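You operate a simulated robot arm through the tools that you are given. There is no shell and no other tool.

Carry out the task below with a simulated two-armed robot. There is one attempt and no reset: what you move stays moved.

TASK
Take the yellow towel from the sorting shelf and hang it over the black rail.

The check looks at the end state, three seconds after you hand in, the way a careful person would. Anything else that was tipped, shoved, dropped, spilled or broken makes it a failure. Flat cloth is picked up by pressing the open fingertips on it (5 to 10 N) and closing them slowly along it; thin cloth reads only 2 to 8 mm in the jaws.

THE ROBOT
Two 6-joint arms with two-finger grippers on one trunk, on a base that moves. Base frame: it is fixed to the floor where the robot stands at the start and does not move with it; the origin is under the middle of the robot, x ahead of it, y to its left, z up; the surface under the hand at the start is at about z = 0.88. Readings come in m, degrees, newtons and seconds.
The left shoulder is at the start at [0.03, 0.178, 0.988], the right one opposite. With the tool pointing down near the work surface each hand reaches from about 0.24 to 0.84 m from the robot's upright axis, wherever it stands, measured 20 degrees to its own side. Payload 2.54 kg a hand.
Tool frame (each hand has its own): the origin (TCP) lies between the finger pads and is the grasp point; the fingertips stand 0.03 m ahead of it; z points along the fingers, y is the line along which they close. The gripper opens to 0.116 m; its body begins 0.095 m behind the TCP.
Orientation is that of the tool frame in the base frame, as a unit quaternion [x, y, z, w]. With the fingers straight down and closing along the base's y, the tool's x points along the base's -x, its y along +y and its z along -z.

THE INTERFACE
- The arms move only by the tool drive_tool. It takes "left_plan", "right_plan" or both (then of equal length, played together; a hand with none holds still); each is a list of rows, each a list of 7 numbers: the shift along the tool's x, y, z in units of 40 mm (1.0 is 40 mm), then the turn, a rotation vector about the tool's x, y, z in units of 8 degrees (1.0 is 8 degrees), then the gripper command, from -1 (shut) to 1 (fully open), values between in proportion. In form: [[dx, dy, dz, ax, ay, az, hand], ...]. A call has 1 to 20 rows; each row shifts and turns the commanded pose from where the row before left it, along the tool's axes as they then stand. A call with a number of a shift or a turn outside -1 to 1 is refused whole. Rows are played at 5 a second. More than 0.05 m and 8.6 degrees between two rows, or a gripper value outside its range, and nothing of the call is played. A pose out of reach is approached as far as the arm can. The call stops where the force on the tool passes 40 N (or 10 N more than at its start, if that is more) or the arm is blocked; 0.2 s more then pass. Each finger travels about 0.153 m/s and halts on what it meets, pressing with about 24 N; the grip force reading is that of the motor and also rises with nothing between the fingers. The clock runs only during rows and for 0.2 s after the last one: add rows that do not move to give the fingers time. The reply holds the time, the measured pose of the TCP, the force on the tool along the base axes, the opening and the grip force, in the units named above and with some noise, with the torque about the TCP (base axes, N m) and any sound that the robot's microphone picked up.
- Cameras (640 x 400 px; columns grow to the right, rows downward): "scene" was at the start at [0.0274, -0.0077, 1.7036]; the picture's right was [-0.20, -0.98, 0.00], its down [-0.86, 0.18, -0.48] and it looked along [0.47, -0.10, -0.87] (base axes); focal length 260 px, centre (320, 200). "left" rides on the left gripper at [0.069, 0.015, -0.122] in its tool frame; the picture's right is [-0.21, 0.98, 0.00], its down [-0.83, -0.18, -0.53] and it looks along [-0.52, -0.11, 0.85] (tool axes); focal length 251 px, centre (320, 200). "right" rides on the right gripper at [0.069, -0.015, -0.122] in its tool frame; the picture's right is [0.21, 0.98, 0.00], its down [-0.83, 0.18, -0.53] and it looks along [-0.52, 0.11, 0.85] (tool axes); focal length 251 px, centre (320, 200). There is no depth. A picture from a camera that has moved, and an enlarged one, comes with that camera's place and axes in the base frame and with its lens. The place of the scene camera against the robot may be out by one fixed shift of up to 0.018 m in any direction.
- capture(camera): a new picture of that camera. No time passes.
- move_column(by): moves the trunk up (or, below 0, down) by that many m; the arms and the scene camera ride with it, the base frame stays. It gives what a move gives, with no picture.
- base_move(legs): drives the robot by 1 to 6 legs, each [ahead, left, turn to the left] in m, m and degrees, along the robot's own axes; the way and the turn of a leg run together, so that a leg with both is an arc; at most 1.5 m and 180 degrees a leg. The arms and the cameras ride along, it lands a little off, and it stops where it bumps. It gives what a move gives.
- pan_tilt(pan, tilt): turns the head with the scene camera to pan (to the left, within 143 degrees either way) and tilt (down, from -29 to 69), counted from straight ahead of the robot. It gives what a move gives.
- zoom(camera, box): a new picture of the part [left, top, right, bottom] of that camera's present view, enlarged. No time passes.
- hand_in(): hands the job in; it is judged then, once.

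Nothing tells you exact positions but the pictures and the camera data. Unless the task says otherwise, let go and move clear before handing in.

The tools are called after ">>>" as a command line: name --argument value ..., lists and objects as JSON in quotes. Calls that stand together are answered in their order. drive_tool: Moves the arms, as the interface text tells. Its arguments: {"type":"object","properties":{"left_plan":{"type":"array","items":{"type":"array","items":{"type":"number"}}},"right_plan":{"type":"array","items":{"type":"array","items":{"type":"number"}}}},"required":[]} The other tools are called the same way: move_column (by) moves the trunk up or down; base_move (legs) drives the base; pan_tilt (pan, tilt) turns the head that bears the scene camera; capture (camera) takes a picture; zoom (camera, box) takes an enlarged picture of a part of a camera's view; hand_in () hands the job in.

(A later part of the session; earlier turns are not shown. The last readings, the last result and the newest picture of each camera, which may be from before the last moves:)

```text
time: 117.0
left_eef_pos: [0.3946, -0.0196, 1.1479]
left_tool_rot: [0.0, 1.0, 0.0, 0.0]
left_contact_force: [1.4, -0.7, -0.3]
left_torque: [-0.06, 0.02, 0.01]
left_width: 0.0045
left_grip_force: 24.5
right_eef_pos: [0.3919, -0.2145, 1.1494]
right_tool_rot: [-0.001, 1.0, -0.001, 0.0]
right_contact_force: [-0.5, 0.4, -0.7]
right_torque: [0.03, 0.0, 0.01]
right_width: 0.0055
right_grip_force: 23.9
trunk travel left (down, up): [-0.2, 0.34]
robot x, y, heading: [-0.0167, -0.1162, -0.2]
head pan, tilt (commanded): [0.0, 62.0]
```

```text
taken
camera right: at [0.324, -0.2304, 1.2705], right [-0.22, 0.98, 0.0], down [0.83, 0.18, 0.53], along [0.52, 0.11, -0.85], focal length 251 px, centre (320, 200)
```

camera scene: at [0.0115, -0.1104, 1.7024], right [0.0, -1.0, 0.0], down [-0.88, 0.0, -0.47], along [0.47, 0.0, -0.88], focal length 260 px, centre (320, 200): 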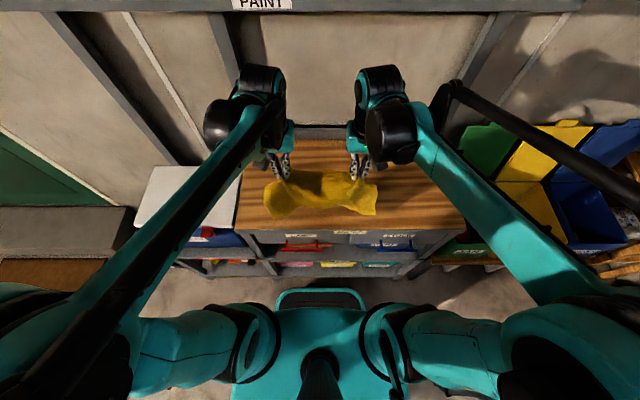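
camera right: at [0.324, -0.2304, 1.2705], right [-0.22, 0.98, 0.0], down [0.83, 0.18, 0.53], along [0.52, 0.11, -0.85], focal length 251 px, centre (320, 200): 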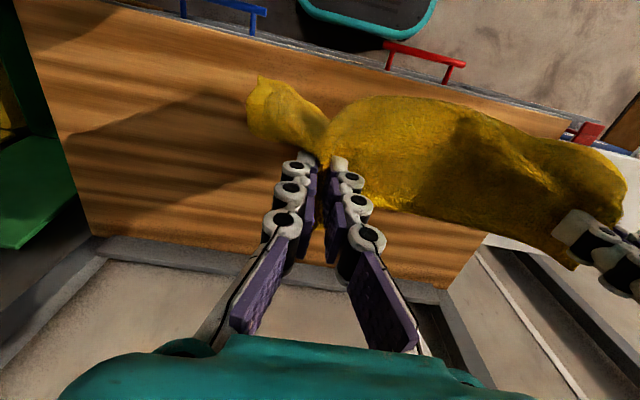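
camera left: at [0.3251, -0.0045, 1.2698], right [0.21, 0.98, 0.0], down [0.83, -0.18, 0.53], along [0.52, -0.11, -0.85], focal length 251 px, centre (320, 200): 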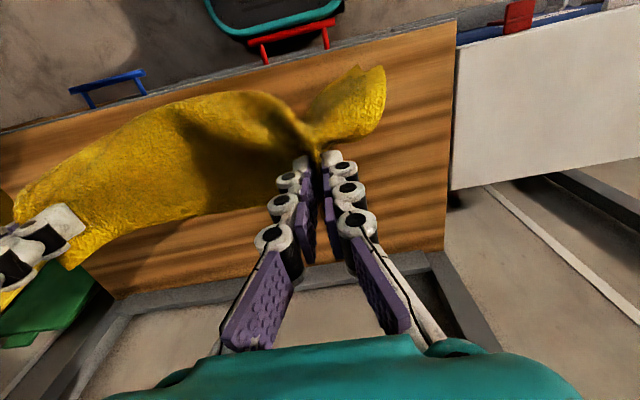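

The towel hangs freely between the two hands. I'll back off from the shelf, lower the trunk, then go right and turn to face the partition, the same path as before.

>>> base_move --legs '[[-0.45, 0, 0]]'

>>> capture --camera "scene"

>>> move_column --by -0.19

>>> base_move --legs '[[0, -1.1, 0]]'

>>> capture --camera "scene"

```text
time: 119.8
left_eef_pos: [-0.058, -0.0189, 1.1495]
left_tool_rot: [-0.001, 1.0, 0.0, 0.001]
left_contact_force: [-1.0, 0.1, -0.2]
left_torque: [-0.05, -0.04, 0.0]
left_width: 0.0045
left_grip_force: 24.2
right_eef_pos: [-0.0599, -0.2149, 1.1481]
right_tool_rot: [0.0, 1.0, 0.0, 0.0]
right_contact_force: [-0.1, 0.1, 1.1]
right_torque: [0.03, -0.02, 0.01]
right_width: 0.0052
right_grip_force: 24.0
trunk travel left (down, up): [-0.2, 0.34]
robot x, y, heading: [-0.4659, -0.1151, 0.0]
head pan, tilt (commanded): [0.0, 62.0]
```

```text
taken
camera scene: at [-0.4408, -0.1106, 1.7024], right [0.0, -1.0, 0.0], down [-0.88, 0.0, -0.47], along [0.47, 0.0, -0.88], focal length 260 px, centre (320, 200)
```

scene: 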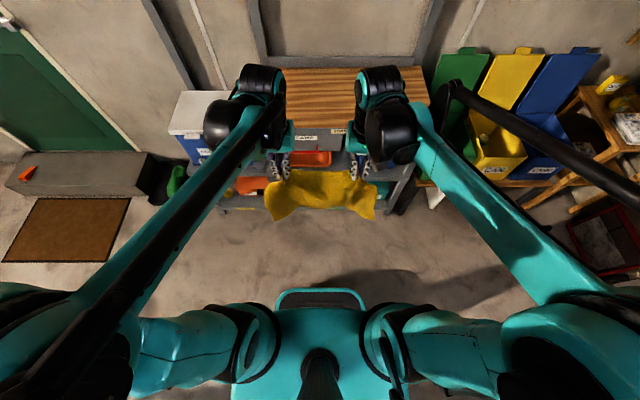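

```text
time: 121.8
left_eef_pos: [-0.0578, -0.0188, 0.9587]
left_tool_rot: [0.0, 1.0, 0.0, 0.0]
left_contact_force: [-0.4, -0.8, -0.5]
left_torque: [-0.04, 0.02, -0.03]
left_width: 0.0043
left_grip_force: 23.9
right_eef_pos: [-0.0596, -0.2144, 0.9577]
right_tool_rot: [0.0, 1.0, 0.0, 0.0]
right_contact_force: [0.6, 0.2, -0.7]
right_torque: [0.01, 0.0, 0.03]
right_width: 0.0052
right_grip_force: 24.3
trunk travel left (down, up): [-0.01, 0.53]
robot x, y, heading: [-0.4689, -0.1124, -0.2]
head pan, tilt (commanded): [0.0, 62.0]
```

```text
time: 127.5
left_eef_pos: [-0.0516, -1.1147, 0.9585]
left_tool_rot: [-0.005, 1.0, 0.0, 0.001]
left_contact_force: [0.1, -0.2, -0.8]
left_torque: [-0.07, 0.02, -0.02]
left_width: 0.0046
left_grip_force: 24.4
right_eef_pos: [-0.0528, -1.3101, 0.9573]
right_tool_rot: [-0.006, 1.0, 0.0, 0.0]
right_contact_force: [0.1, -0.4, -0.5]
right_torque: [-0.01, -0.04, 0.0]
right_width: 0.0054
right_grip_force: 24.0
trunk travel left (down, up): [-0.01, 0.53]
robot x, y, heading: [-0.4642, -1.2134, 0.7]
head pan, tilt (commanded): [0.0, 62.0]
```

```text
taken
camera scene: at [-0.4338, -1.2104, 1.5124], right [0.01, -1.0, 0.0], down [-0.88, -0.01, -0.47], along [0.47, 0.01, -0.88], focal length 260 px, centre (320, 200)
```

scene: 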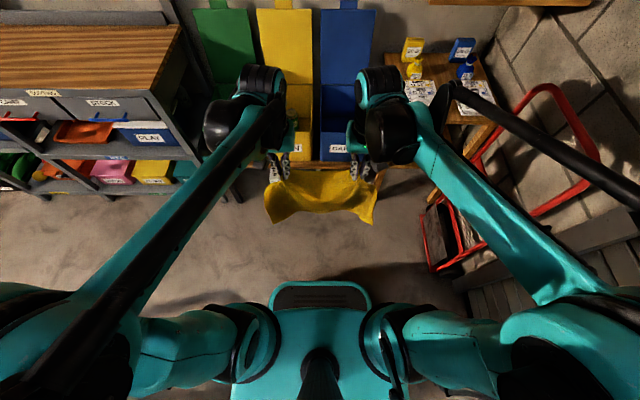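

The towel is still held in both hands and the path is clear. I'll turn left to face the partition, then back up slightly.

>>> base_move --legs '[[0, 0, 89.4]]'

>>> base_move --legs '[[-0.33, 0, 0]]'

>>> pan_tilt --pan 35 --tilt 40

>>> capture --camera "scene"

```text
time: 131.6
left_eef_pos: [-0.5501, -0.8035, 0.9585]
left_tool_rot: [-0.701, 0.714, 0.0, 0.0]
left_contact_force: [0.7, 0.0, -0.8]
left_torque: [-0.02, -0.01, -0.12]
left_width: 0.0045
left_grip_force: 23.5
right_eef_pos: [-0.3552, -0.8095, 0.9592]
right_tool_rot: [-0.7, 0.714, 0.0, 0.0]
right_contact_force: [-0.5, -0.6, -0.8]
right_torque: [-0.02, -0.02, -0.07]
right_width: 0.0044
right_grip_force: 23.6
trunk travel left (down, up): [-0.01, 0.53]
robot x, y, heading: [-0.4565, -1.2164, 88.9]
head pan, tilt (commanded): [0.0, 62.0]
```

```text
time: 133.8
left_eef_pos: [-0.5563, -1.1351, 0.9597]
left_tool_rot: [-0.7, 0.714, 0.001, 0.001]
left_contact_force: [-1.0, -0.6, -0.5]
left_torque: [0.02, -0.01, -0.1]
left_width: 0.0042
left_grip_force: 23.7
right_eef_pos: [-0.3613, -1.1406, 0.9582]
right_tool_rot: [-0.701, 0.713, 0.0, 0.0]
right_contact_force: [0.5, 0.0, 0.2]
right_torque: [0.01, -0.01, -0.07]
right_width: 0.0047
right_grip_force: 24.0
trunk travel left (down, up): [-0.01, 0.53]
robot x, y, heading: [-0.4697, -1.5463, 88.7]
head pan, tilt (commanded): [0.0, 62.0]
```

```text
time: 134.8
left_eef_pos: [-0.557, -1.1358, 0.9586]
left_tool_rot: [-0.701, 0.714, 0.0, 0.0]
left_contact_force: [0.3, 0.4, -0.2]
left_torque: [-0.02, 0.0, -0.11]
left_width: 0.0042
left_grip_force: 23.7
right_eef_pos: [-0.3621, -1.1409, 0.9579]
right_tool_rot: [-0.701, 0.713, -0.001, 0.0]
right_contact_force: [0.5, 0.5, -0.6]
right_torque: [0.0, 0.02, -0.07]
right_width: 0.0047
right_grip_force: 24.3
trunk travel left (down, up): [-0.01, 0.53]
robot x, y, heading: [-0.4651, -1.5472, 89.2]
head pan, tilt (commanded): [35.0, 40.0]
```

```text
taken
camera scene: at [-0.5224, -1.5007, 1.5414], right [0.83, 0.56, 0.0], down [0.36, -0.53, -0.77], along [-0.43, 0.64, -0.64], focal length 260 px, centre (320, 200)
```

scene: 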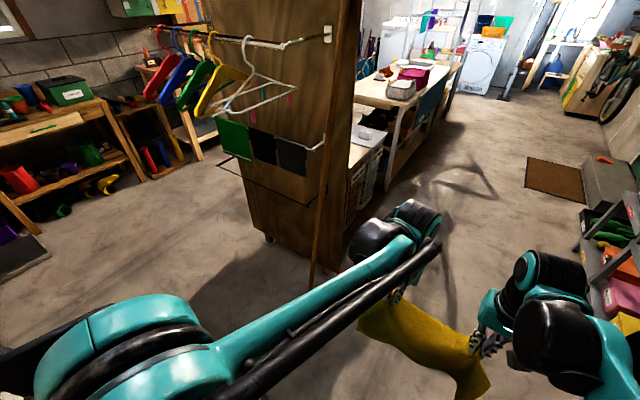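

The towel is hanging well. Before passing in front of the hangers I'll lower and retract the hands a little, straighten the heading, and then strafe left.

>>> drive_tool --left_plan '[[0.35, 0, 0.6, 0, 0, 0, -1], [0.35, 0, 0.6, 0, 0, 0, -1], [0.35, 0, 0.6, 0, 0, 0, -1], [0.35, 0, 0.6, 0, 0, 0, -1], [0, 0, 0, 0, 0, 0, -1]]' --right_plan '[[0.35, 0, 0.6, 0, 0, 0, -1], [0.35, 0, 0.6, 0, 0, 0, -1], [0.35, 0, 0.6, 0, 0, 0, -1], [0.35, 0, 0.6, 0, 0, 0, -1], [0, 0, 0, 0, 0, 0, -1]]'

>>> base_move --legs '[[0, 0, 1.0], [0, 0.45, 0]]'

>>> pan_tilt --pan 25 --tilt 40

>>> capture --camera "scene"

```text
time: 136.0
left_eef_pos: [-0.5581, -1.1906, 0.8622]
left_tool_rot: [-0.7, 0.714, 0.0, 0.0]
left_contact_force: [-0.3, -0.3, -0.7]
left_torque: [-0.02, 0.04, -0.07]
left_width: 0.0043
left_grip_force: 23.6
right_eef_pos: [-0.3628, -1.1967, 0.8625]
right_tool_rot: [-0.701, 0.713, 0.001, 0.0]
right_contact_force: [-0.4, -0.1, -0.2]
right_torque: [0.0, 0.02, -0.05]
right_width: 0.0046
right_grip_force: 23.5
trunk travel left (down, up): [-0.01, 0.53]
robot x, y, heading: [-0.4657, -1.5475, 88.9]
head pan, tilt (commanded): [35.0, 40.0]
```

```text
time: 139.1
left_eef_pos: [-1.0175, -1.1925, 0.8625]
left_tool_rot: [-0.707, 0.707, 0.0, 0.0]
left_contact_force: [0.2, -0.2, 0.0]
left_torque: [0.03, -0.01, -0.07]
left_width: 0.0044
left_grip_force: 24.1
right_eef_pos: [-0.8199, -1.1951, 0.8621]
right_tool_rot: [0.707, -0.707, 0.001, 0.0]
right_contact_force: [0.9, 0.8, -0.6]
right_torque: [-0.02, -0.01, -0.04]
right_width: 0.0048
right_grip_force: 23.5
trunk travel left (down, up): [-0.01, 0.53]
robot x, y, heading: [-0.9186, -1.5488, 90.1]
head pan, tilt (commanded): [35.0, 40.0]
```

```text
time: 139.8
left_eef_pos: [-1.0161, -1.1913, 0.8631]
left_tool_rot: [-0.707, 0.707, 0.0, 0.0]
left_contact_force: [0.4, 0.3, 0.6]
left_torque: [-0.03, 0.0, -0.06]
left_width: 0.0042
left_grip_force: 24.7
right_eef_pos: [-0.8195, -1.1957, 0.8624]
right_tool_rot: [0.707, -0.707, 0.001, 0.0]
right_contact_force: [-0.4, 0.4, -0.4]
right_torque: [0.0, 0.02, -0.1]
right_width: 0.0043
right_grip_force: 24.5
trunk travel left (down, up): [-0.01, 0.53]
robot x, y, heading: [-0.9164, -1.5475, 90.2]
head pan, tilt (commanded): [25.0, 40.0]
```

```text
taken
camera scene: at [-0.9619, -1.4939, 1.5414], right [0.91, 0.42, 0.0], down [0.27, -0.58, -0.77], along [-0.32, 0.69, -0.64], focal length 260 px, centre (320, 200)
```

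scene: 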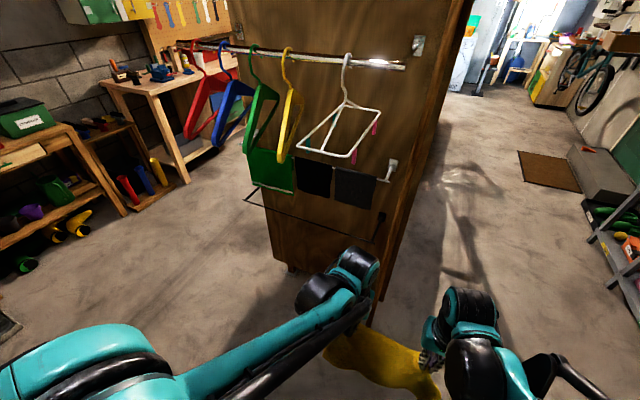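

All clear so far. I'll continue left to stand square in front of the rail section under the black and grey cloths (x≈-1.28).

>>> base_move --legs '[[0, 0.36, 0]]'

>>> pan_tilt --pan 0 --tilt 42

>>> capture --camera "scene"

>>> zoom --camera "scene" --box '[160, 100, 480, 300]'

```text
time: 142.1
left_eef_pos: [-1.3789, -1.1921, 0.863]
left_tool_rot: [0.707, -0.707, 0.0, 0.001]
left_contact_force: [-1.0, 0.2, -0.4]
left_torque: [0.0, 0.0, -0.05]
left_width: 0.0044
left_grip_force: 24.2
right_eef_pos: [-1.1826, -1.1951, 0.8619]
right_tool_rot: [0.708, -0.707, 0.001, 0.0]
right_contact_force: [0.2, -0.4, 0.0]
right_torque: [-0.02, -0.02, -0.09]
right_width: 0.0046
right_grip_force: 23.7
trunk travel left (down, up): [-0.01, 0.53]
robot x, y, heading: [-1.2811, -1.5458, 90.0]
head pan, tilt (commanded): [25.0, 40.0]
```

```text
time: 143.0
left_eef_pos: [-1.3782, -1.1916, 0.8622]
left_tool_rot: [-0.707, 0.707, 0.0, 0.0]
left_contact_force: [0.2, -0.9, 0.1]
left_torque: [0.01, -0.02, -0.06]
left_width: 0.0044
left_grip_force: 23.6
right_eef_pos: [-1.1818, -1.1949, 0.8613]
right_tool_rot: [0.708, -0.706, 0.001, 0.0]
right_contact_force: [0.3, -0.5, 0.3]
right_torque: [0.0, 0.01, -0.06]
right_width: 0.0047
right_grip_force: 24.1
trunk travel left (down, up): [-0.01, 0.53]
robot x, y, heading: [-1.2799, -1.5483, 90.1]
head pan, tilt (commanded): [0.0, 42.0]
```

```text
taken
camera scene: at [-1.2877, -1.4873, 1.5385], right [1.0, 0.0, 0.0], down [0.0, -0.67, -0.74], along [0.0, 0.74, -0.67], focal length 260 px, centre (320, 200)
```

scene: 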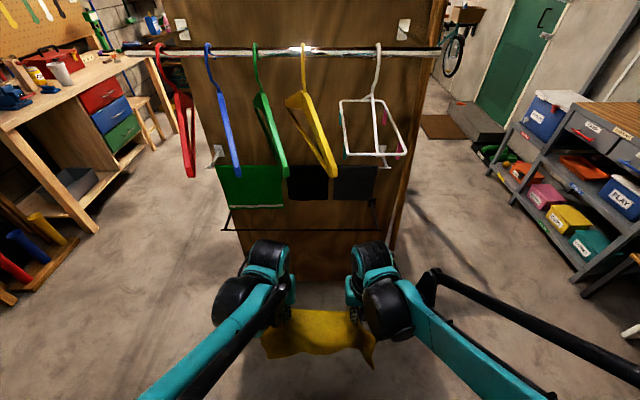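

```text
2.00 times, centred on (320, 200) of scene
camera zoom: at [-1.2877, -1.4873, 1.5385], right [1.0, 0.0, 0.0], down [0.0, -0.67, -0.74], along [0.0, 0.74, -0.67], focal length 521 px, centre (320, 200)
```

zoom: 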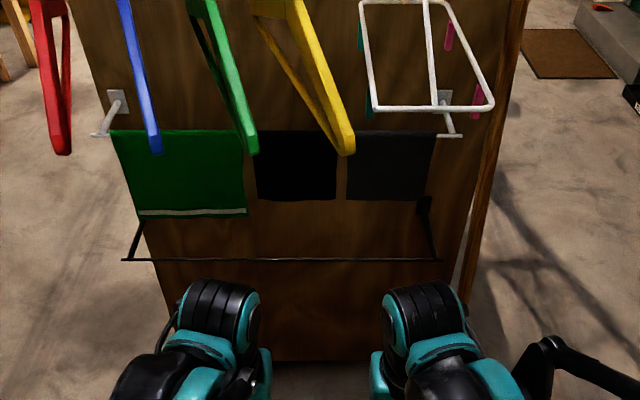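

The black rail is at about y≈-0.80, z≈0.755, and the cloths above it end at z≈0.87–0.89. I'll pitch both hands forward by 45° while advancing part way, then use the wrist cameras to locate the rail relative to the hands.

>>> drive_tool --left_plan '[[-0.75, -0.083, 0, 0, -0.9375, 0, -1], [-0.744, -0.083, 0.098, 0, -0.9375, 0, -1], [-0.724, -0.083, 0.194, 0, -0.9375, 0, -1], [-0.693, -0.083, 0.287, 0, -0.9375, 0, -1], [-0.65, -0.083, 0.375, 0, -0.9375, 0, -1], [-0.595, -0.083, 0.457, 0, -0.9375, 0, -1], [0, 0, 0, 0, 0, 0, -1]]' --right_plan '[[-0.75, -0.083, 0, 0, -0.9375, 0, -1], [-0.744, -0.083, 0.098, 0, -0.9375, 0, -1], [-0.724, -0.083, 0.194, 0, -0.9375, 0, -1], [-0.693, -0.083, 0.287, 0, -0.9375, 0, -1], [-0.65, -0.083, 0.375, 0, -0.9375, 0, -1], [-0.595, -0.083, 0.457, 0, -0.9375, 0, -1], [0, 0, 0, 0, 0, 0, -1]]'

>>> capture --camera "scene"

>>> capture --camera "left"

>>> capture --camera "right"

```text
time: 144.6
left_eef_pos: [-1.3586, -1.0114, 0.8639]
left_tool_rot: [-0.653, 0.653, 0.271, 0.271]
left_contact_force: [0.6, 0.2, 0.5]
left_torque: [-0.03, 0.0, -0.04]
left_width: 0.0045
left_grip_force: 24.0
right_eef_pos: [-1.162, -1.0133, 0.8622]
right_tool_rot: [0.653, -0.653, -0.271, -0.272]
right_contact_force: [-1.0, -0.4, 0.0]
right_torque: [0.0, 0.05, -0.06]
right_width: 0.0048
right_grip_force: 23.8
trunk travel left (down, up): [-0.01, 0.53]
robot x, y, heading: [-1.2813, -1.5444, 90.1]
head pan, tilt (commanded): [0.0, 42.0]
```

```text
taken
camera scene: at [-1.2877, -1.4878, 1.5385], right [1.0, 0.0, 0.0], down [0.0, -0.67, -0.74], along [0.0, 0.74, -0.67], focal length 260 px, centre (320, 200)
```

scene: 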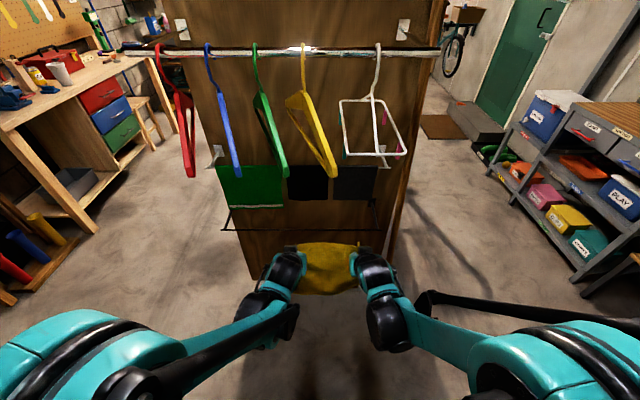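

```text
taken
camera left: at [-1.3739, -1.1479, 0.9], right [-0.98, 0.15, 0.15], down [0.18, 0.2, 0.96], along [0.11, 0.97, -0.23], focal length 251 px, centre (320, 200)
```

left: 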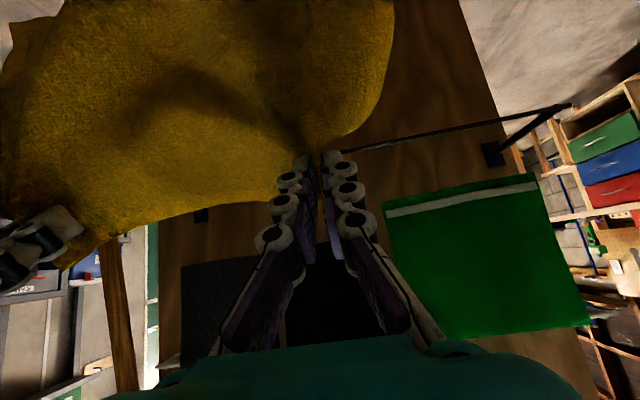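

```text
taken
camera right: at [-1.1461, -1.1498, 0.9002], right [-0.98, -0.15, -0.15], down [-0.18, 0.2, 0.96], along [-0.12, 0.97, -0.23], focal length 251 px, centre (320, 200)
```

right: 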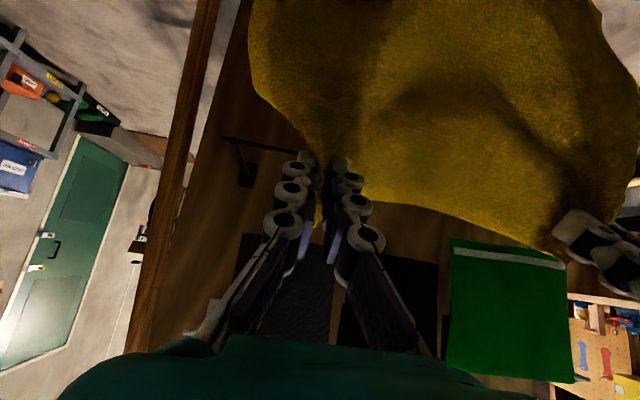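

The wrist cameras confirm the rail at y≈-0.80, z≈0.75, with the black and grey cloths ending at z≈0.88 and the green one at z≈0.83 (x<-1.42). I'll pitch a bit more, shift slightly right to clear the green cloth, and advance until the fingertips are just short of the rail.

>>> drive_tool --left_plan '[[-0.53, -0.375, 0.53, 0, -0.9, 0, -1], [-0.387, 0, 0.886, 0, 0, 0, -1], [-0.387, 0, 0.886, 0, 0, 0, -1], [-0.387, 0, 0.886, 0, 0, 0, -1], [0, 0, 0, 0, 0, 0, -1]]' --right_plan '[[-0.53, -0.375, 0.53, 0, -0.9, 0, -1], [-0.387, 0, 0.886, 0, 0, 0, -1], [-0.387, 0, 0.886, 0, 0, 0, -1], [-0.387, 0, 0.886, 0, 0, 0, -1], [0, 0, 0, 0, 0, 0, -1]]'

>>> capture --camera "scene"

>>> capture --camera "left"

>>> capture --camera "right"

```text
time: 145.8
left_eef_pos: [-1.3451, -0.8692, 0.8354]
left_tool_rot: [0.635, -0.635, -0.311, -0.311]
left_contact_force: [-1.1, -0.1, -0.8]
left_torque: [0.02, 0.02, -0.03]
left_width: 0.0045
left_grip_force: 23.7
right_eef_pos: [-1.1475, -0.8723, 0.8334]
right_tool_rot: [-0.635, 0.635, 0.311, 0.312]
right_contact_force: [-0.1, -0.1, 0.6]
right_torque: [-0.01, 0.02, -0.03]
right_width: 0.0046
right_grip_force: 24.3
trunk travel left (down, up): [-0.01, 0.53]
robot x, y, heading: [-1.2793, -1.5461, 90.1]
head pan, tilt (commanded): [0.0, 42.0]
```

```text
taken
camera scene: at [-1.2878, -1.4879, 1.5386], right [1.0, 0.0, 0.0], down [0.0, -0.67, -0.74], along [0.0, 0.74, -0.67], focal length 260 px, centre (320, 200)
```

scene: 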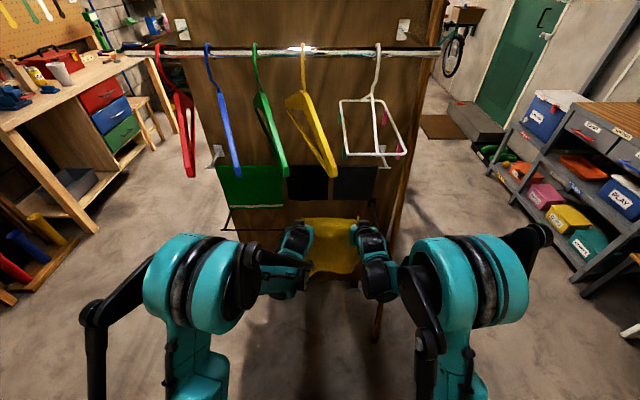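

```text
taken
camera left: at [-1.3596, -1.0091, 0.8539], right [-0.98, 0.13, 0.17], down [0.18, 0.08, 0.98], along [0.11, 0.99, -0.11], focal length 251 px, centre (320, 200)
```

left: 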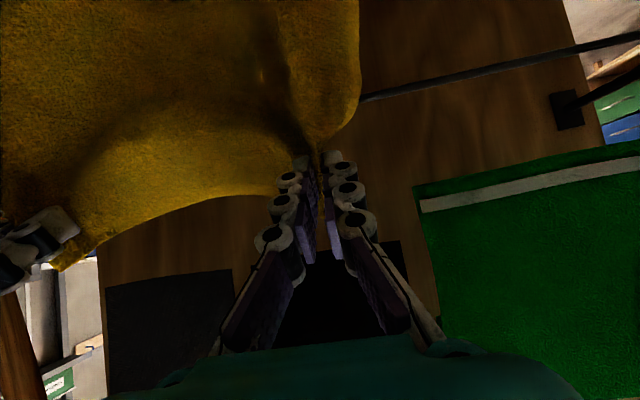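

```text
taken
camera right: at [-1.1307, -1.012, 0.8543], right [-0.98, -0.13, -0.17], down [-0.18, 0.08, 0.98], along [-0.12, 0.99, -0.11], focal length 251 px, centre (320, 200)
```

right: 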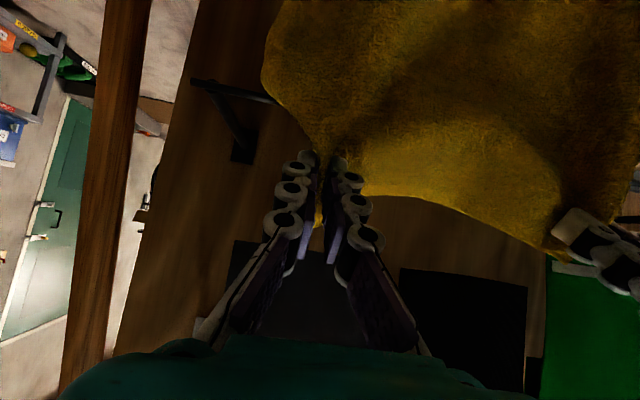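

The fingertips are just short of the rail and everything is clear. I'll carry the held edge over the rail and gently downward in two stages.

>>> drive_tool --left_plan '[[-0.265, 0, 0.586, 0, 0, 0, -1], [-0.265, 0, 0.586, 0, 0, 0, -1], [-0.096, 0, 0.796, 0, 0, 0, -1], [0, 0, 0, 0, 0, 0, -1]]' --right_plan '[[-0.265, 0, 0.586, 0, 0, 0, -1], [-0.265, 0, 0.586, 0, 0, 0, -1], [-0.096, 0, 0.796, 0, 0, 0, -1], [0, 0, 0, 0, 0, 0, -1]]'

>>> capture --camera "scene"

>>> capture --camera "left"

>>> capture --camera "right"

>>> zoom --camera "scene" --box '[200, 140, 440, 290]'

```text
time: 146.8
left_eef_pos: [-1.3444, -0.7921, 0.8069]
left_tool_rot: [-0.635, 0.635, 0.311, 0.311]
left_contact_force: [-0.2, 0.3, 0.5]
left_torque: [-0.03, -0.01, -0.03]
left_width: 0.0045
left_grip_force: 24.0
right_eef_pos: [-1.148, -0.7938, 0.8053]
right_tool_rot: [0.635, -0.635, -0.311, -0.312]
right_contact_force: [0.1, -0.3, -0.4]
right_torque: [-0.04, 0.03, -0.07]
right_width: 0.0046
right_grip_force: 24.0
trunk travel left (down, up): [-0.01, 0.53]
robot x, y, heading: [-1.2814, -1.545, 89.8]
head pan, tilt (commanded): [0.0, 42.0]
```

```text
taken
camera scene: at [-1.2877, -1.4877, 1.5386], right [1.0, 0.0, 0.0], down [0.0, -0.67, -0.74], along [0.0, 0.74, -0.67], focal length 260 px, centre (320, 200)
```

scene: 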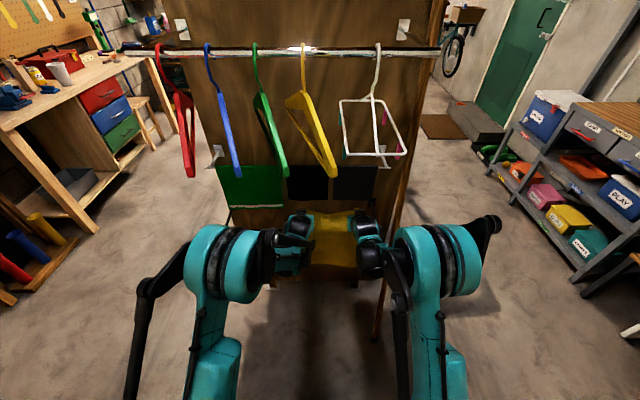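

```text
taken
camera left: at [-1.359, -0.932, 0.8263], right [-0.98, 0.13, 0.17], down [0.18, 0.08, 0.98], along [0.11, 0.99, -0.11], focal length 251 px, centre (320, 200)
```

left: 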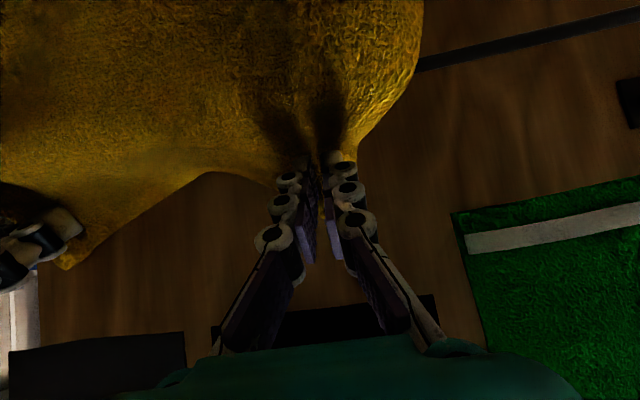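

```text
taken
camera right: at [-1.1311, -0.9338, 0.8258], right [-0.98, -0.13, -0.17], down [-0.18, 0.08, 0.98], along [-0.12, 0.99, -0.11], focal length 251 px, centre (320, 200)
```

right: 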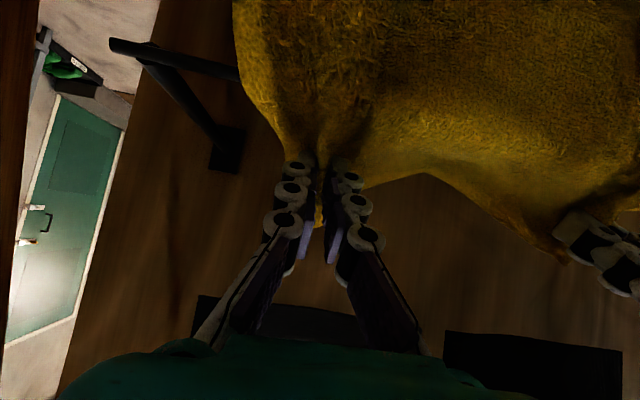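

```text
2.67 times, centred on (320, 215) of scene
camera zoom: at [-1.2877, -1.4877, 1.5386], right [1.0, 0.0, 0.0], down [0.0, -0.67, -0.74], along [0.0, 0.74, -0.67], focal length 694 px, centre (320, 160)
```

zoom: 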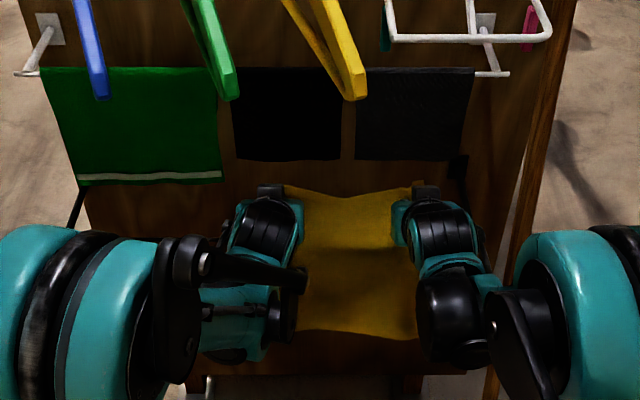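

The towel is starting to lie over the rail, with no contact with the cloths above. I'll continue forward and down to bring the held edge well behind the rail.

>>> drive_tool --left_plan '[[-0.096, -0.08, 0.79, 0, 0, 0, -1], [-0.096, -0.08, 0.79, 0, 0, 0, -1], [0, 0, 0, 0, 0, 0, -1]]' --right_plan '[[-0.096, -0.08, 0.79, 0, 0, 0, -1], [-0.096, -0.08, 0.79, 0, 0, 0, -1], [0, 0, 0, 0, 0, 0, -1]]'

>>> capture --camera "left"

>>> capture --camera "right"

>>> zoom --camera "scene" --box '[200, 140, 440, 290]'

```text
time: 147.6
left_eef_pos: [-1.3389, -0.7377, 0.7736]
left_tool_rot: [0.635, -0.634, -0.312, -0.311]
left_contact_force: [-0.5, -0.5, -0.4]
left_torque: [-0.01, 0.0, -0.06]
left_width: 0.0043
left_grip_force: 23.8
right_eef_pos: [-1.141, -0.74, 0.7734]
right_tool_rot: [0.635, -0.635, -0.311, -0.311]
right_contact_force: [-1.0, 0.2, 0.7]
right_torque: [0.01, 0.02, -0.05]
right_width: 0.0047
right_grip_force: 24.2
trunk travel left (down, up): [-0.01, 0.53]
robot x, y, heading: [-1.2806, -1.5472, 90.1]
head pan, tilt (commanded): [0.0, 42.0]
```

```text
taken
camera left: at [-1.3529, -0.8776, 0.7938], right [-0.98, 0.13, 0.17], down [0.18, 0.08, 0.98], along [0.11, 0.99, -0.11], focal length 251 px, centre (320, 200)
```

left: 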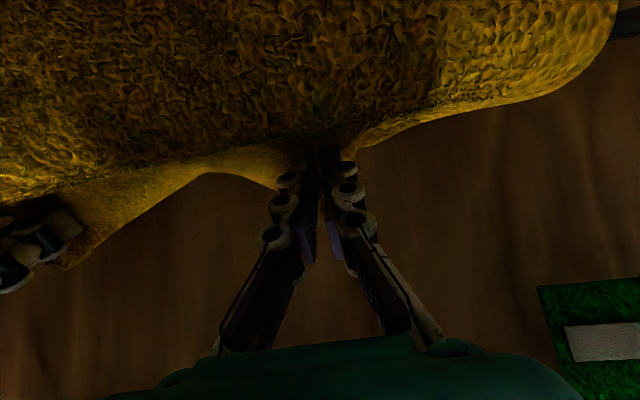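

```text
taken
camera right: at [-1.1246, -0.879, 0.7935], right [-0.98, -0.13, -0.17], down [-0.18, 0.08, 0.98], along [-0.12, 0.99, -0.11], focal length 251 px, centre (320, 200)
```

right: 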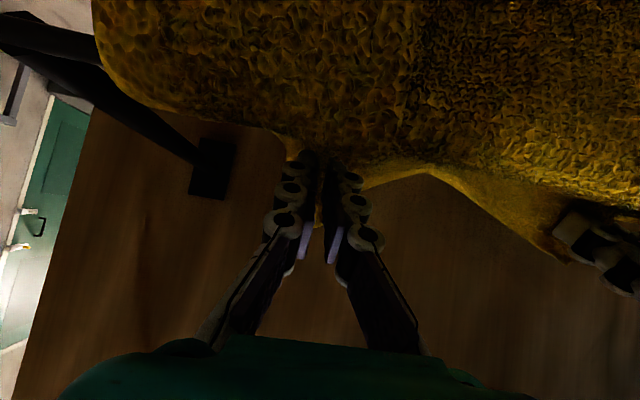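

```text
2.67 times, centred on (320, 215) of scene
camera zoom: at [-1.2877, -1.4875, 1.5386], right [1.0, 0.0, 0.0], down [0.0, -0.67, -0.74], along [0.0, 0.74, -0.67], focal length 694 px, centre (320, 160)
```

zoom: 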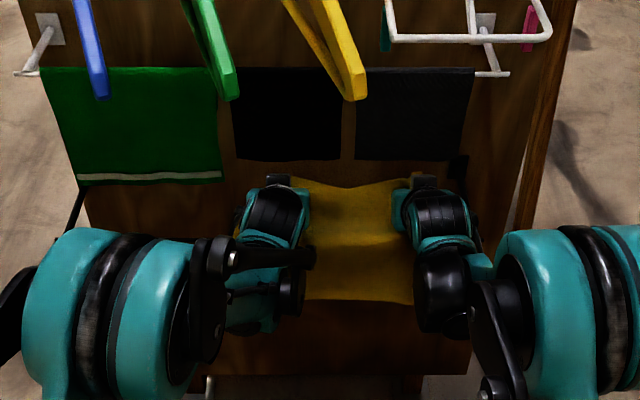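

The towel now lies over the rail, with about 13 cm hanging in front and a similar amount behind. I'll lower the held edge a little more, then check before opening.

>>> drive_tool --left_plan '[[0.24, 0, 0.29, 0, 0, 0, -1], [0.24, 0, 0.29, 0, 0, 0, -1], [0, 0, 0, 0, 0, 0, -1], [0, 0, 0, 0, 0, 0, -1]]' --right_plan '[[0.24, 0, 0.29, 0, 0, 0, -1], [0.24, 0, 0.29, 0, 0, 0, -1], [0, 0, 0, 0, 0, 0, -1], [0, 0, 0, 0, 0, 0, -1]]'

>>> capture --camera "left"

>>> capture --camera "right"

>>> zoom --camera "scene" --box '[200, 140, 440, 290]'

```text
time: 148.6
left_eef_pos: [-1.3383, -0.7317, 0.7436]
left_tool_rot: [-0.635, 0.635, 0.311, 0.311]
left_contact_force: [-0.6, -1.0, 1.3]
left_torque: [0.02, 0.03, -0.06]
left_width: 0.0043
left_grip_force: 23.5
right_eef_pos: [-1.1411, -0.7335, 0.7433]
right_tool_rot: [0.635, -0.635, -0.311, -0.311]
right_contact_force: [0.2, 0.3, -0.6]
right_torque: [-0.04, 0.02, -0.03]
right_width: 0.0047
right_grip_force: 24.1
trunk travel left (down, up): [-0.01, 0.53]
robot x, y, heading: [-1.2799, -1.5439, 90.0]
head pan, tilt (commanded): [0.0, 42.0]
```

```text
taken
camera left: at [-1.3529, -0.8705, 0.7638], right [-0.98, 0.13, 0.17], down [0.18, 0.08, 0.98], along [0.11, 0.99, -0.11], focal length 251 px, centre (320, 200)
```

left: 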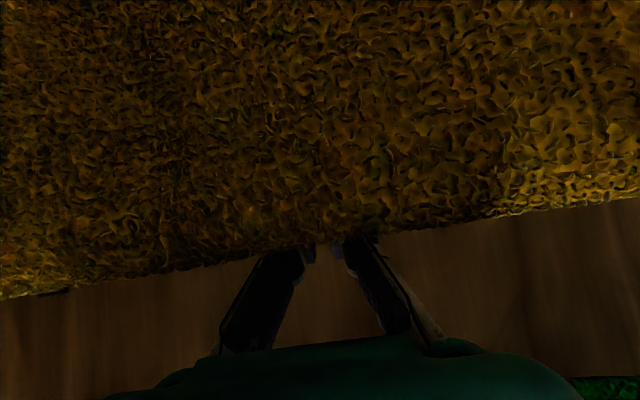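

```text
taken
camera right: at [-1.1246, -0.8728, 0.7638], right [-0.98, -0.13, -0.17], down [-0.18, 0.08, 0.98], along [-0.12, 0.99, -0.11], focal length 251 px, centre (320, 200)
```

right: 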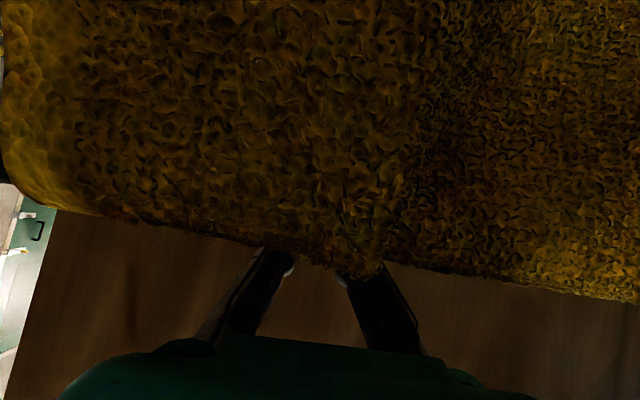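

```text
2.67 times, centred on (320, 215) of scene
camera zoom: at [-1.2877, -1.4872, 1.5385], right [1.0, 0.0, 0.0], down [0.0, -0.67, -0.74], along [0.0, 0.74, -0.67], focal length 694 px, centre (320, 160)
```

zoom: 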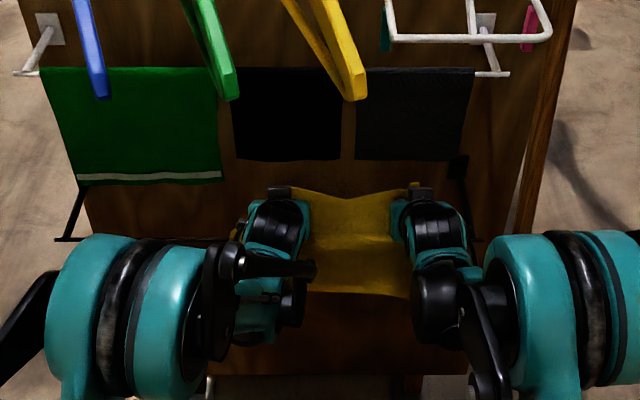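

The towel's front hangs about 12 cm below the rail, with the rest behind. I'll open the grippers gently now and check that the cloth drops off the fingers.

>>> drive_tool --left_plan '[[0, 0, 0, 0, 0, 0, -0.9], [0, 0, 0, 0, 0, 0, -0.8], [0, 0, 0, 0, 0, 0, -0.7], [0, 0, 0, 0, 0, 0, -0.6], [0, 0, 0, 0, 0, 0, -0.5], [0, 0, 0, 0, 0, 0, -0.4], [0, 0, 0, 0, 0, 0, -0.4], [0, 0, 0, 0, 0, 0, -0.4], [0, 0, 0, 0, 0, 0, -0.4]]' --right_plan '[[0, 0, 0, 0, 0, 0, -0.9], [0, 0, 0, 0, 0, 0, -0.8], [0, 0, 0, 0, 0, 0, -0.7], [0, 0, 0, 0, 0, 0, -0.6], [0, 0, 0, 0, 0, 0, -0.5], [0, 0, 0, 0, 0, 0, -0.4], [0, 0, 0, 0, 0, 0, -0.4], [0, 0, 0, 0, 0, 0, -0.4], [0, 0, 0, 0, 0, 0, -0.4]]'

>>> zoom --camera "scene" --box '[200, 140, 440, 290]'

>>> capture --camera "left"

>>> capture --camera "right"

```text
time: 150.6
left_eef_pos: [-1.3385, -0.7302, 0.7439]
left_tool_rot: [0.635, -0.635, -0.311, -0.311]
left_contact_force: [0.1, -0.8, 1.0]
left_torque: [-0.03, 0.0, -0.01]
left_width: 0.0346
left_grip_force: 0.0
right_eef_pos: [-1.1415, -0.7332, 0.7418]
right_tool_rot: [0.635, -0.635, -0.311, -0.311]
right_contact_force: [0.3, 0.5, 0.0]
right_torque: [-0.01, 0.02, 0.0]
right_width: 0.0349
right_grip_force: 0.0
trunk travel left (down, up): [-0.01, 0.53]
robot x, y, heading: [-1.2799, -1.5482, 89.9]
head pan, tilt (commanded): [0.0, 42.0]
```

```text
2.67 times, centred on (320, 215) of scene
camera zoom: at [-1.2877, -1.4871, 1.5385], right [1.0, 0.0, 0.0], down [0.0, -0.67, -0.74], along [0.0, 0.74, -0.67], focal length 694 px, centre (320, 160)
```

zoom: 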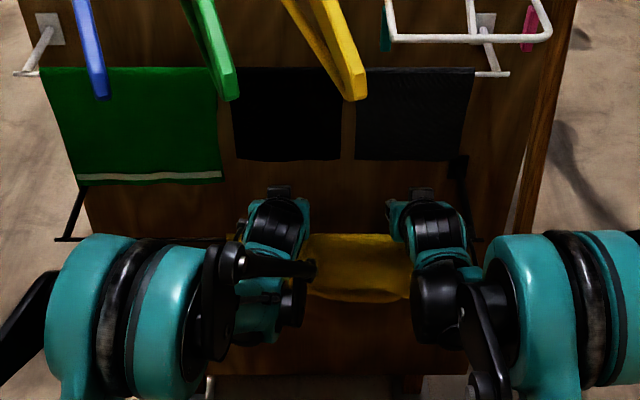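

```text
taken
camera left: at [-1.3529, -0.8705, 0.7639], right [-0.98, 0.13, 0.17], down [0.18, 0.08, 0.98], along [0.11, 0.99, -0.11], focal length 251 px, centre (320, 200)
```

left: 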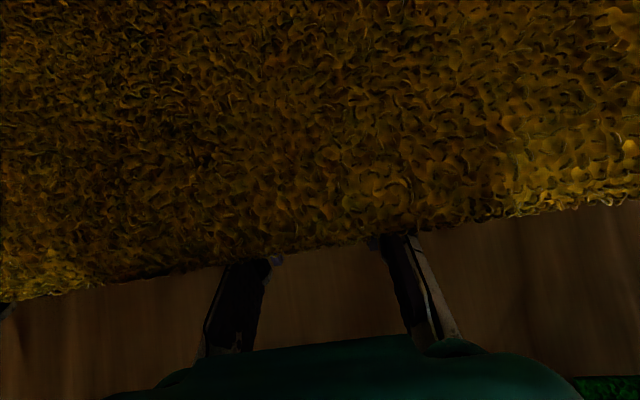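

```text
taken
camera right: at [-1.1246, -0.8727, 0.7639], right [-0.98, -0.13, -0.17], down [-0.18, 0.08, 0.98], along [-0.12, 0.99, -0.11], focal length 251 px, centre (320, 200)
```

right: 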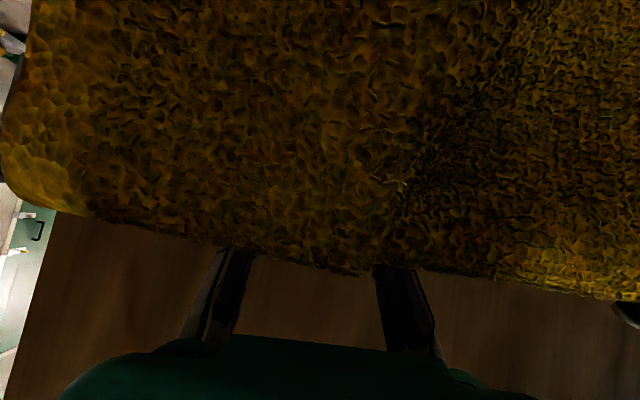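

The back half dropped behind the rail, and the towel now hangs over it. I'll withdraw both hands straight back along their fingers.

>>> drive_tool --left_plan '[[0, 0, -0.3, 0, 0, 0, -0.4], [0, 0, -0.4, 0, 0, 0, -0.4], [0, 0, -0.5, 0, 0, 0, -0.4], [0, 0, -0.6, 0, 0, 0, -0.4], [0, 0, -0.7, 0, 0, 0, -0.4], [0, 0, -0.7, 0, 0, 0, -0.4], [0, 0, 0, 0, 0, 0, -0.4]]' --right_plan '[[0, 0, -0.3, 0, 0, 0, -0.4], [0, 0, -0.4, 0, 0, 0, -0.4], [0, 0, -0.5, 0, 0, 0, -0.4], [0, 0, -0.6, 0, 0, 0, -0.4], [0, 0, -0.7, 0, 0, 0, -0.4], [0, 0, -0.7, 0, 0, 0, -0.4], [0, 0, 0, 0, 0, 0, -0.4]]'

>>> zoom --camera "scene" --box '[200, 140, 440, 290]'

>>> capture --camera "left"

>>> capture --camera "right"

```text
time: 152.2
left_eef_pos: [-1.338, -0.8318, 0.8216]
left_tool_rot: [-0.635, 0.635, 0.311, 0.311]
left_contact_force: [-0.8, -0.9, 0.1]
left_torque: [-0.01, -0.01, -0.03]
left_width: 0.035
left_grip_force: 0.0
right_eef_pos: [-1.1427, -0.8342, 0.821]
right_tool_rot: [0.636, -0.634, -0.313, -0.311]
right_contact_force: [1.0, 0.2, -0.4]
right_torque: [0.05, -0.02, -0.02]
right_width: 0.0348
right_grip_force: 0.0
trunk travel left (down, up): [-0.01, 0.53]
robot x, y, heading: [-1.2794, -1.549, 90.3]
head pan, tilt (commanded): [0.0, 42.0]
```

```text
2.67 times, centred on (320, 215) of scene
camera zoom: at [-1.2876, -1.4867, 1.5384], right [1.0, 0.0, 0.0], down [0.0, -0.67, -0.74], along [0.0, 0.74, -0.67], focal length 694 px, centre (320, 160)
```

zoom: 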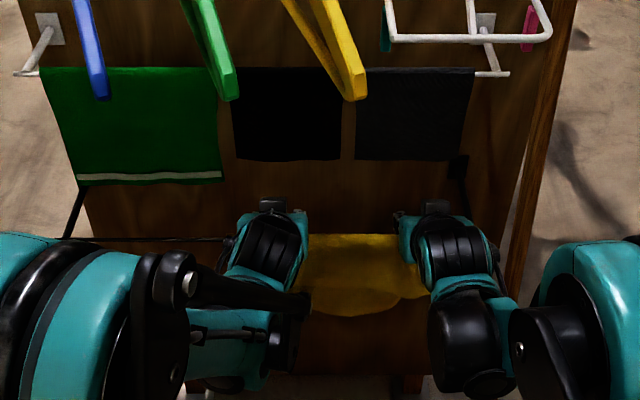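

```text
taken
camera left: at [-1.3527, -0.9713, 0.8415], right [-0.98, 0.13, 0.17], down [0.18, 0.08, 0.98], along [0.11, 0.99, -0.11], focal length 251 px, centre (320, 200)
```

left: 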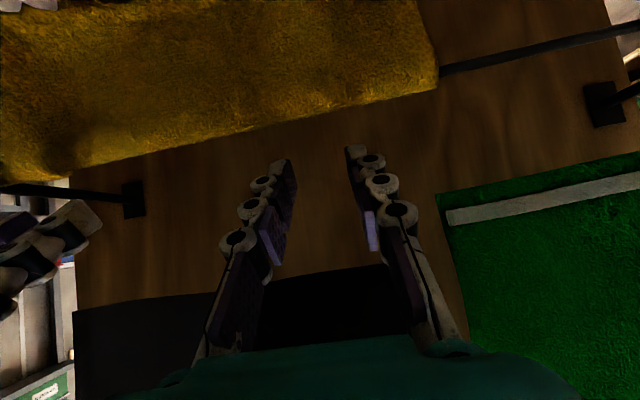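

```text
taken
camera right: at [-1.1255, -0.9737, 0.8415], right [-0.98, -0.13, -0.17], down [-0.18, 0.08, 0.98], along [-0.12, 0.99, -0.11], focal length 251 px, centre (320, 200)
```

right: 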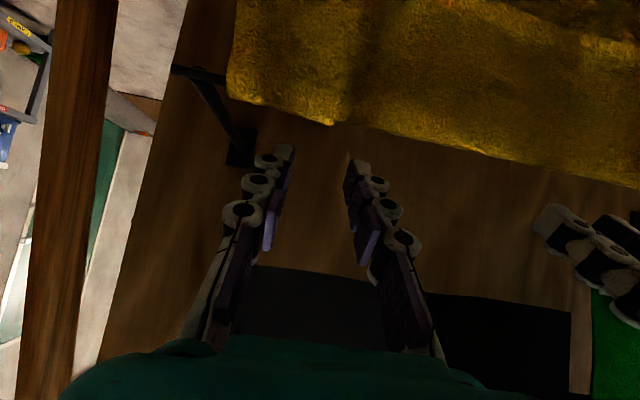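

The towel hangs on the rail by itself. I'll retract the hands fully and look at the result.

>>> drive_tool --left_plan '[[0.5, 0, -0.8, 0, 0, 0, -0.4], [0.5, 0, -0.8, 0, 0, 0, -0.4], [0.5, 0, -0.8, 0, 0, 0, -0.4], [0.5, 0, -0.8, 0, 0, 0, -0.4], [0.5, 0, -0.8, 0, 0, 0, -0.4], [0, 0, 0, 0, 0, 0, -0.4]]' --right_plan '[[0.5, 0, -0.8, 0, 0, 0, -0.4], [0.5, 0, -0.8, 0, 0, 0, -0.4], [0.5, 0, -0.8, 0, 0, 0, -0.4], [0.5, 0, -0.8, 0, 0, 0, -0.4], [0.5, 0, -0.8, 0, 0, 0, -0.4], [0, 0, 0, 0, 0, 0, -0.4]]'

>>> capture --camera "scene"

>>> zoom --camera "scene" --box '[200, 140, 440, 290]'

>>> capture --camera "left"

>>> capture --camera "right"

```text
time: 153.6
left_eef_pos: [-1.3402, -1.0198, 0.8384]
left_tool_rot: [0.635, -0.635, -0.311, -0.311]
left_contact_force: [-1.0, 0.7, -0.1]
left_torque: [-0.02, 0.0, 0.0]
left_width: 0.035
left_grip_force: 0.1
right_eef_pos: [-1.1405, -1.0229, 0.8395]
right_tool_rot: [0.635, -0.635, -0.311, -0.311]
right_contact_force: [1.4, -0.4, 0.2]
right_torque: [0.0, -0.04, 0.0]
right_width: 0.0349
right_grip_force: 0.1
trunk travel left (down, up): [-0.01, 0.53]
robot x, y, heading: [-1.2799, -1.5477, 90.0]
head pan, tilt (commanded): [0.0, 42.0]
```

```text
taken
camera scene: at [-1.2876, -1.4868, 1.5385], right [1.0, 0.0, 0.0], down [0.0, -0.67, -0.74], along [0.0, 0.74, -0.67], focal length 260 px, centre (320, 200)
```

scene: 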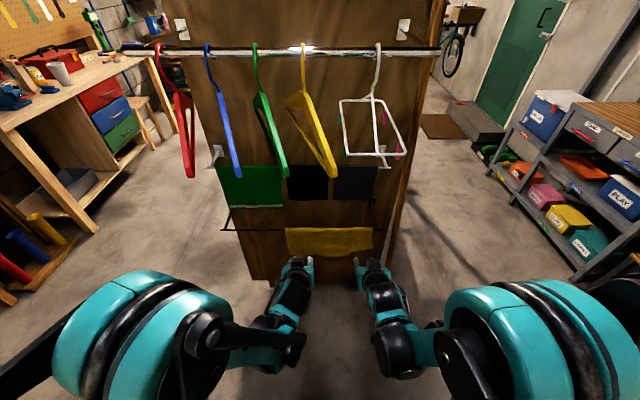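

```text
2.67 times, centred on (320, 215) of scene
camera zoom: at [-1.2876, -1.4868, 1.5385], right [1.0, 0.0, 0.0], down [0.0, -0.67, -0.74], along [0.0, 0.74, -0.67], focal length 694 px, centre (320, 160)
```

zoom: 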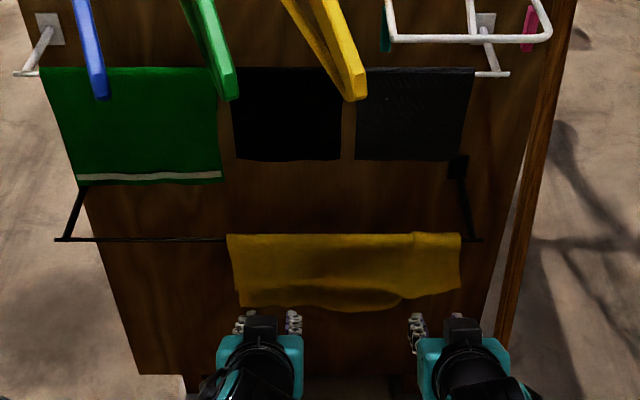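

```text
taken
camera left: at [-1.3546, -1.1586, 0.8597], right [-0.98, 0.13, 0.17], down [0.18, 0.08, 0.98], along [0.11, 0.99, -0.11], focal length 251 px, centre (320, 200)
```

left: 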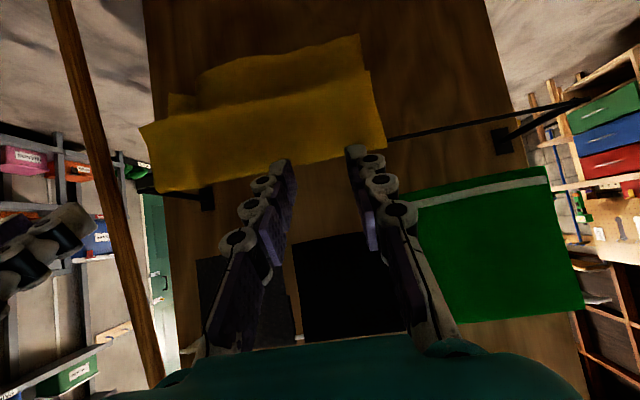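

```text
taken
camera right: at [-1.1243, -1.1619, 0.8608], right [-0.98, -0.13, -0.17], down [-0.18, 0.08, 0.98], along [-0.12, 0.99, -0.11], focal length 251 px, centre (320, 200)
```

right: 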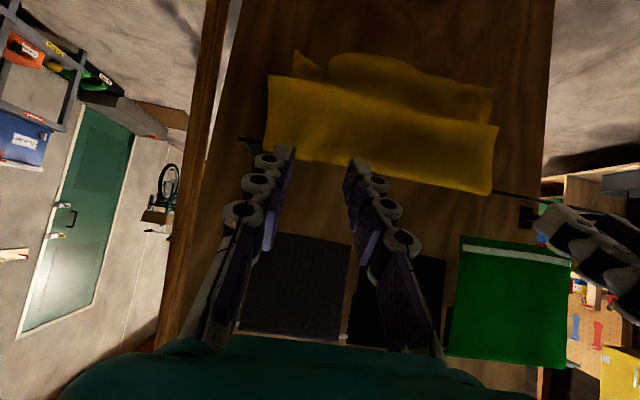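

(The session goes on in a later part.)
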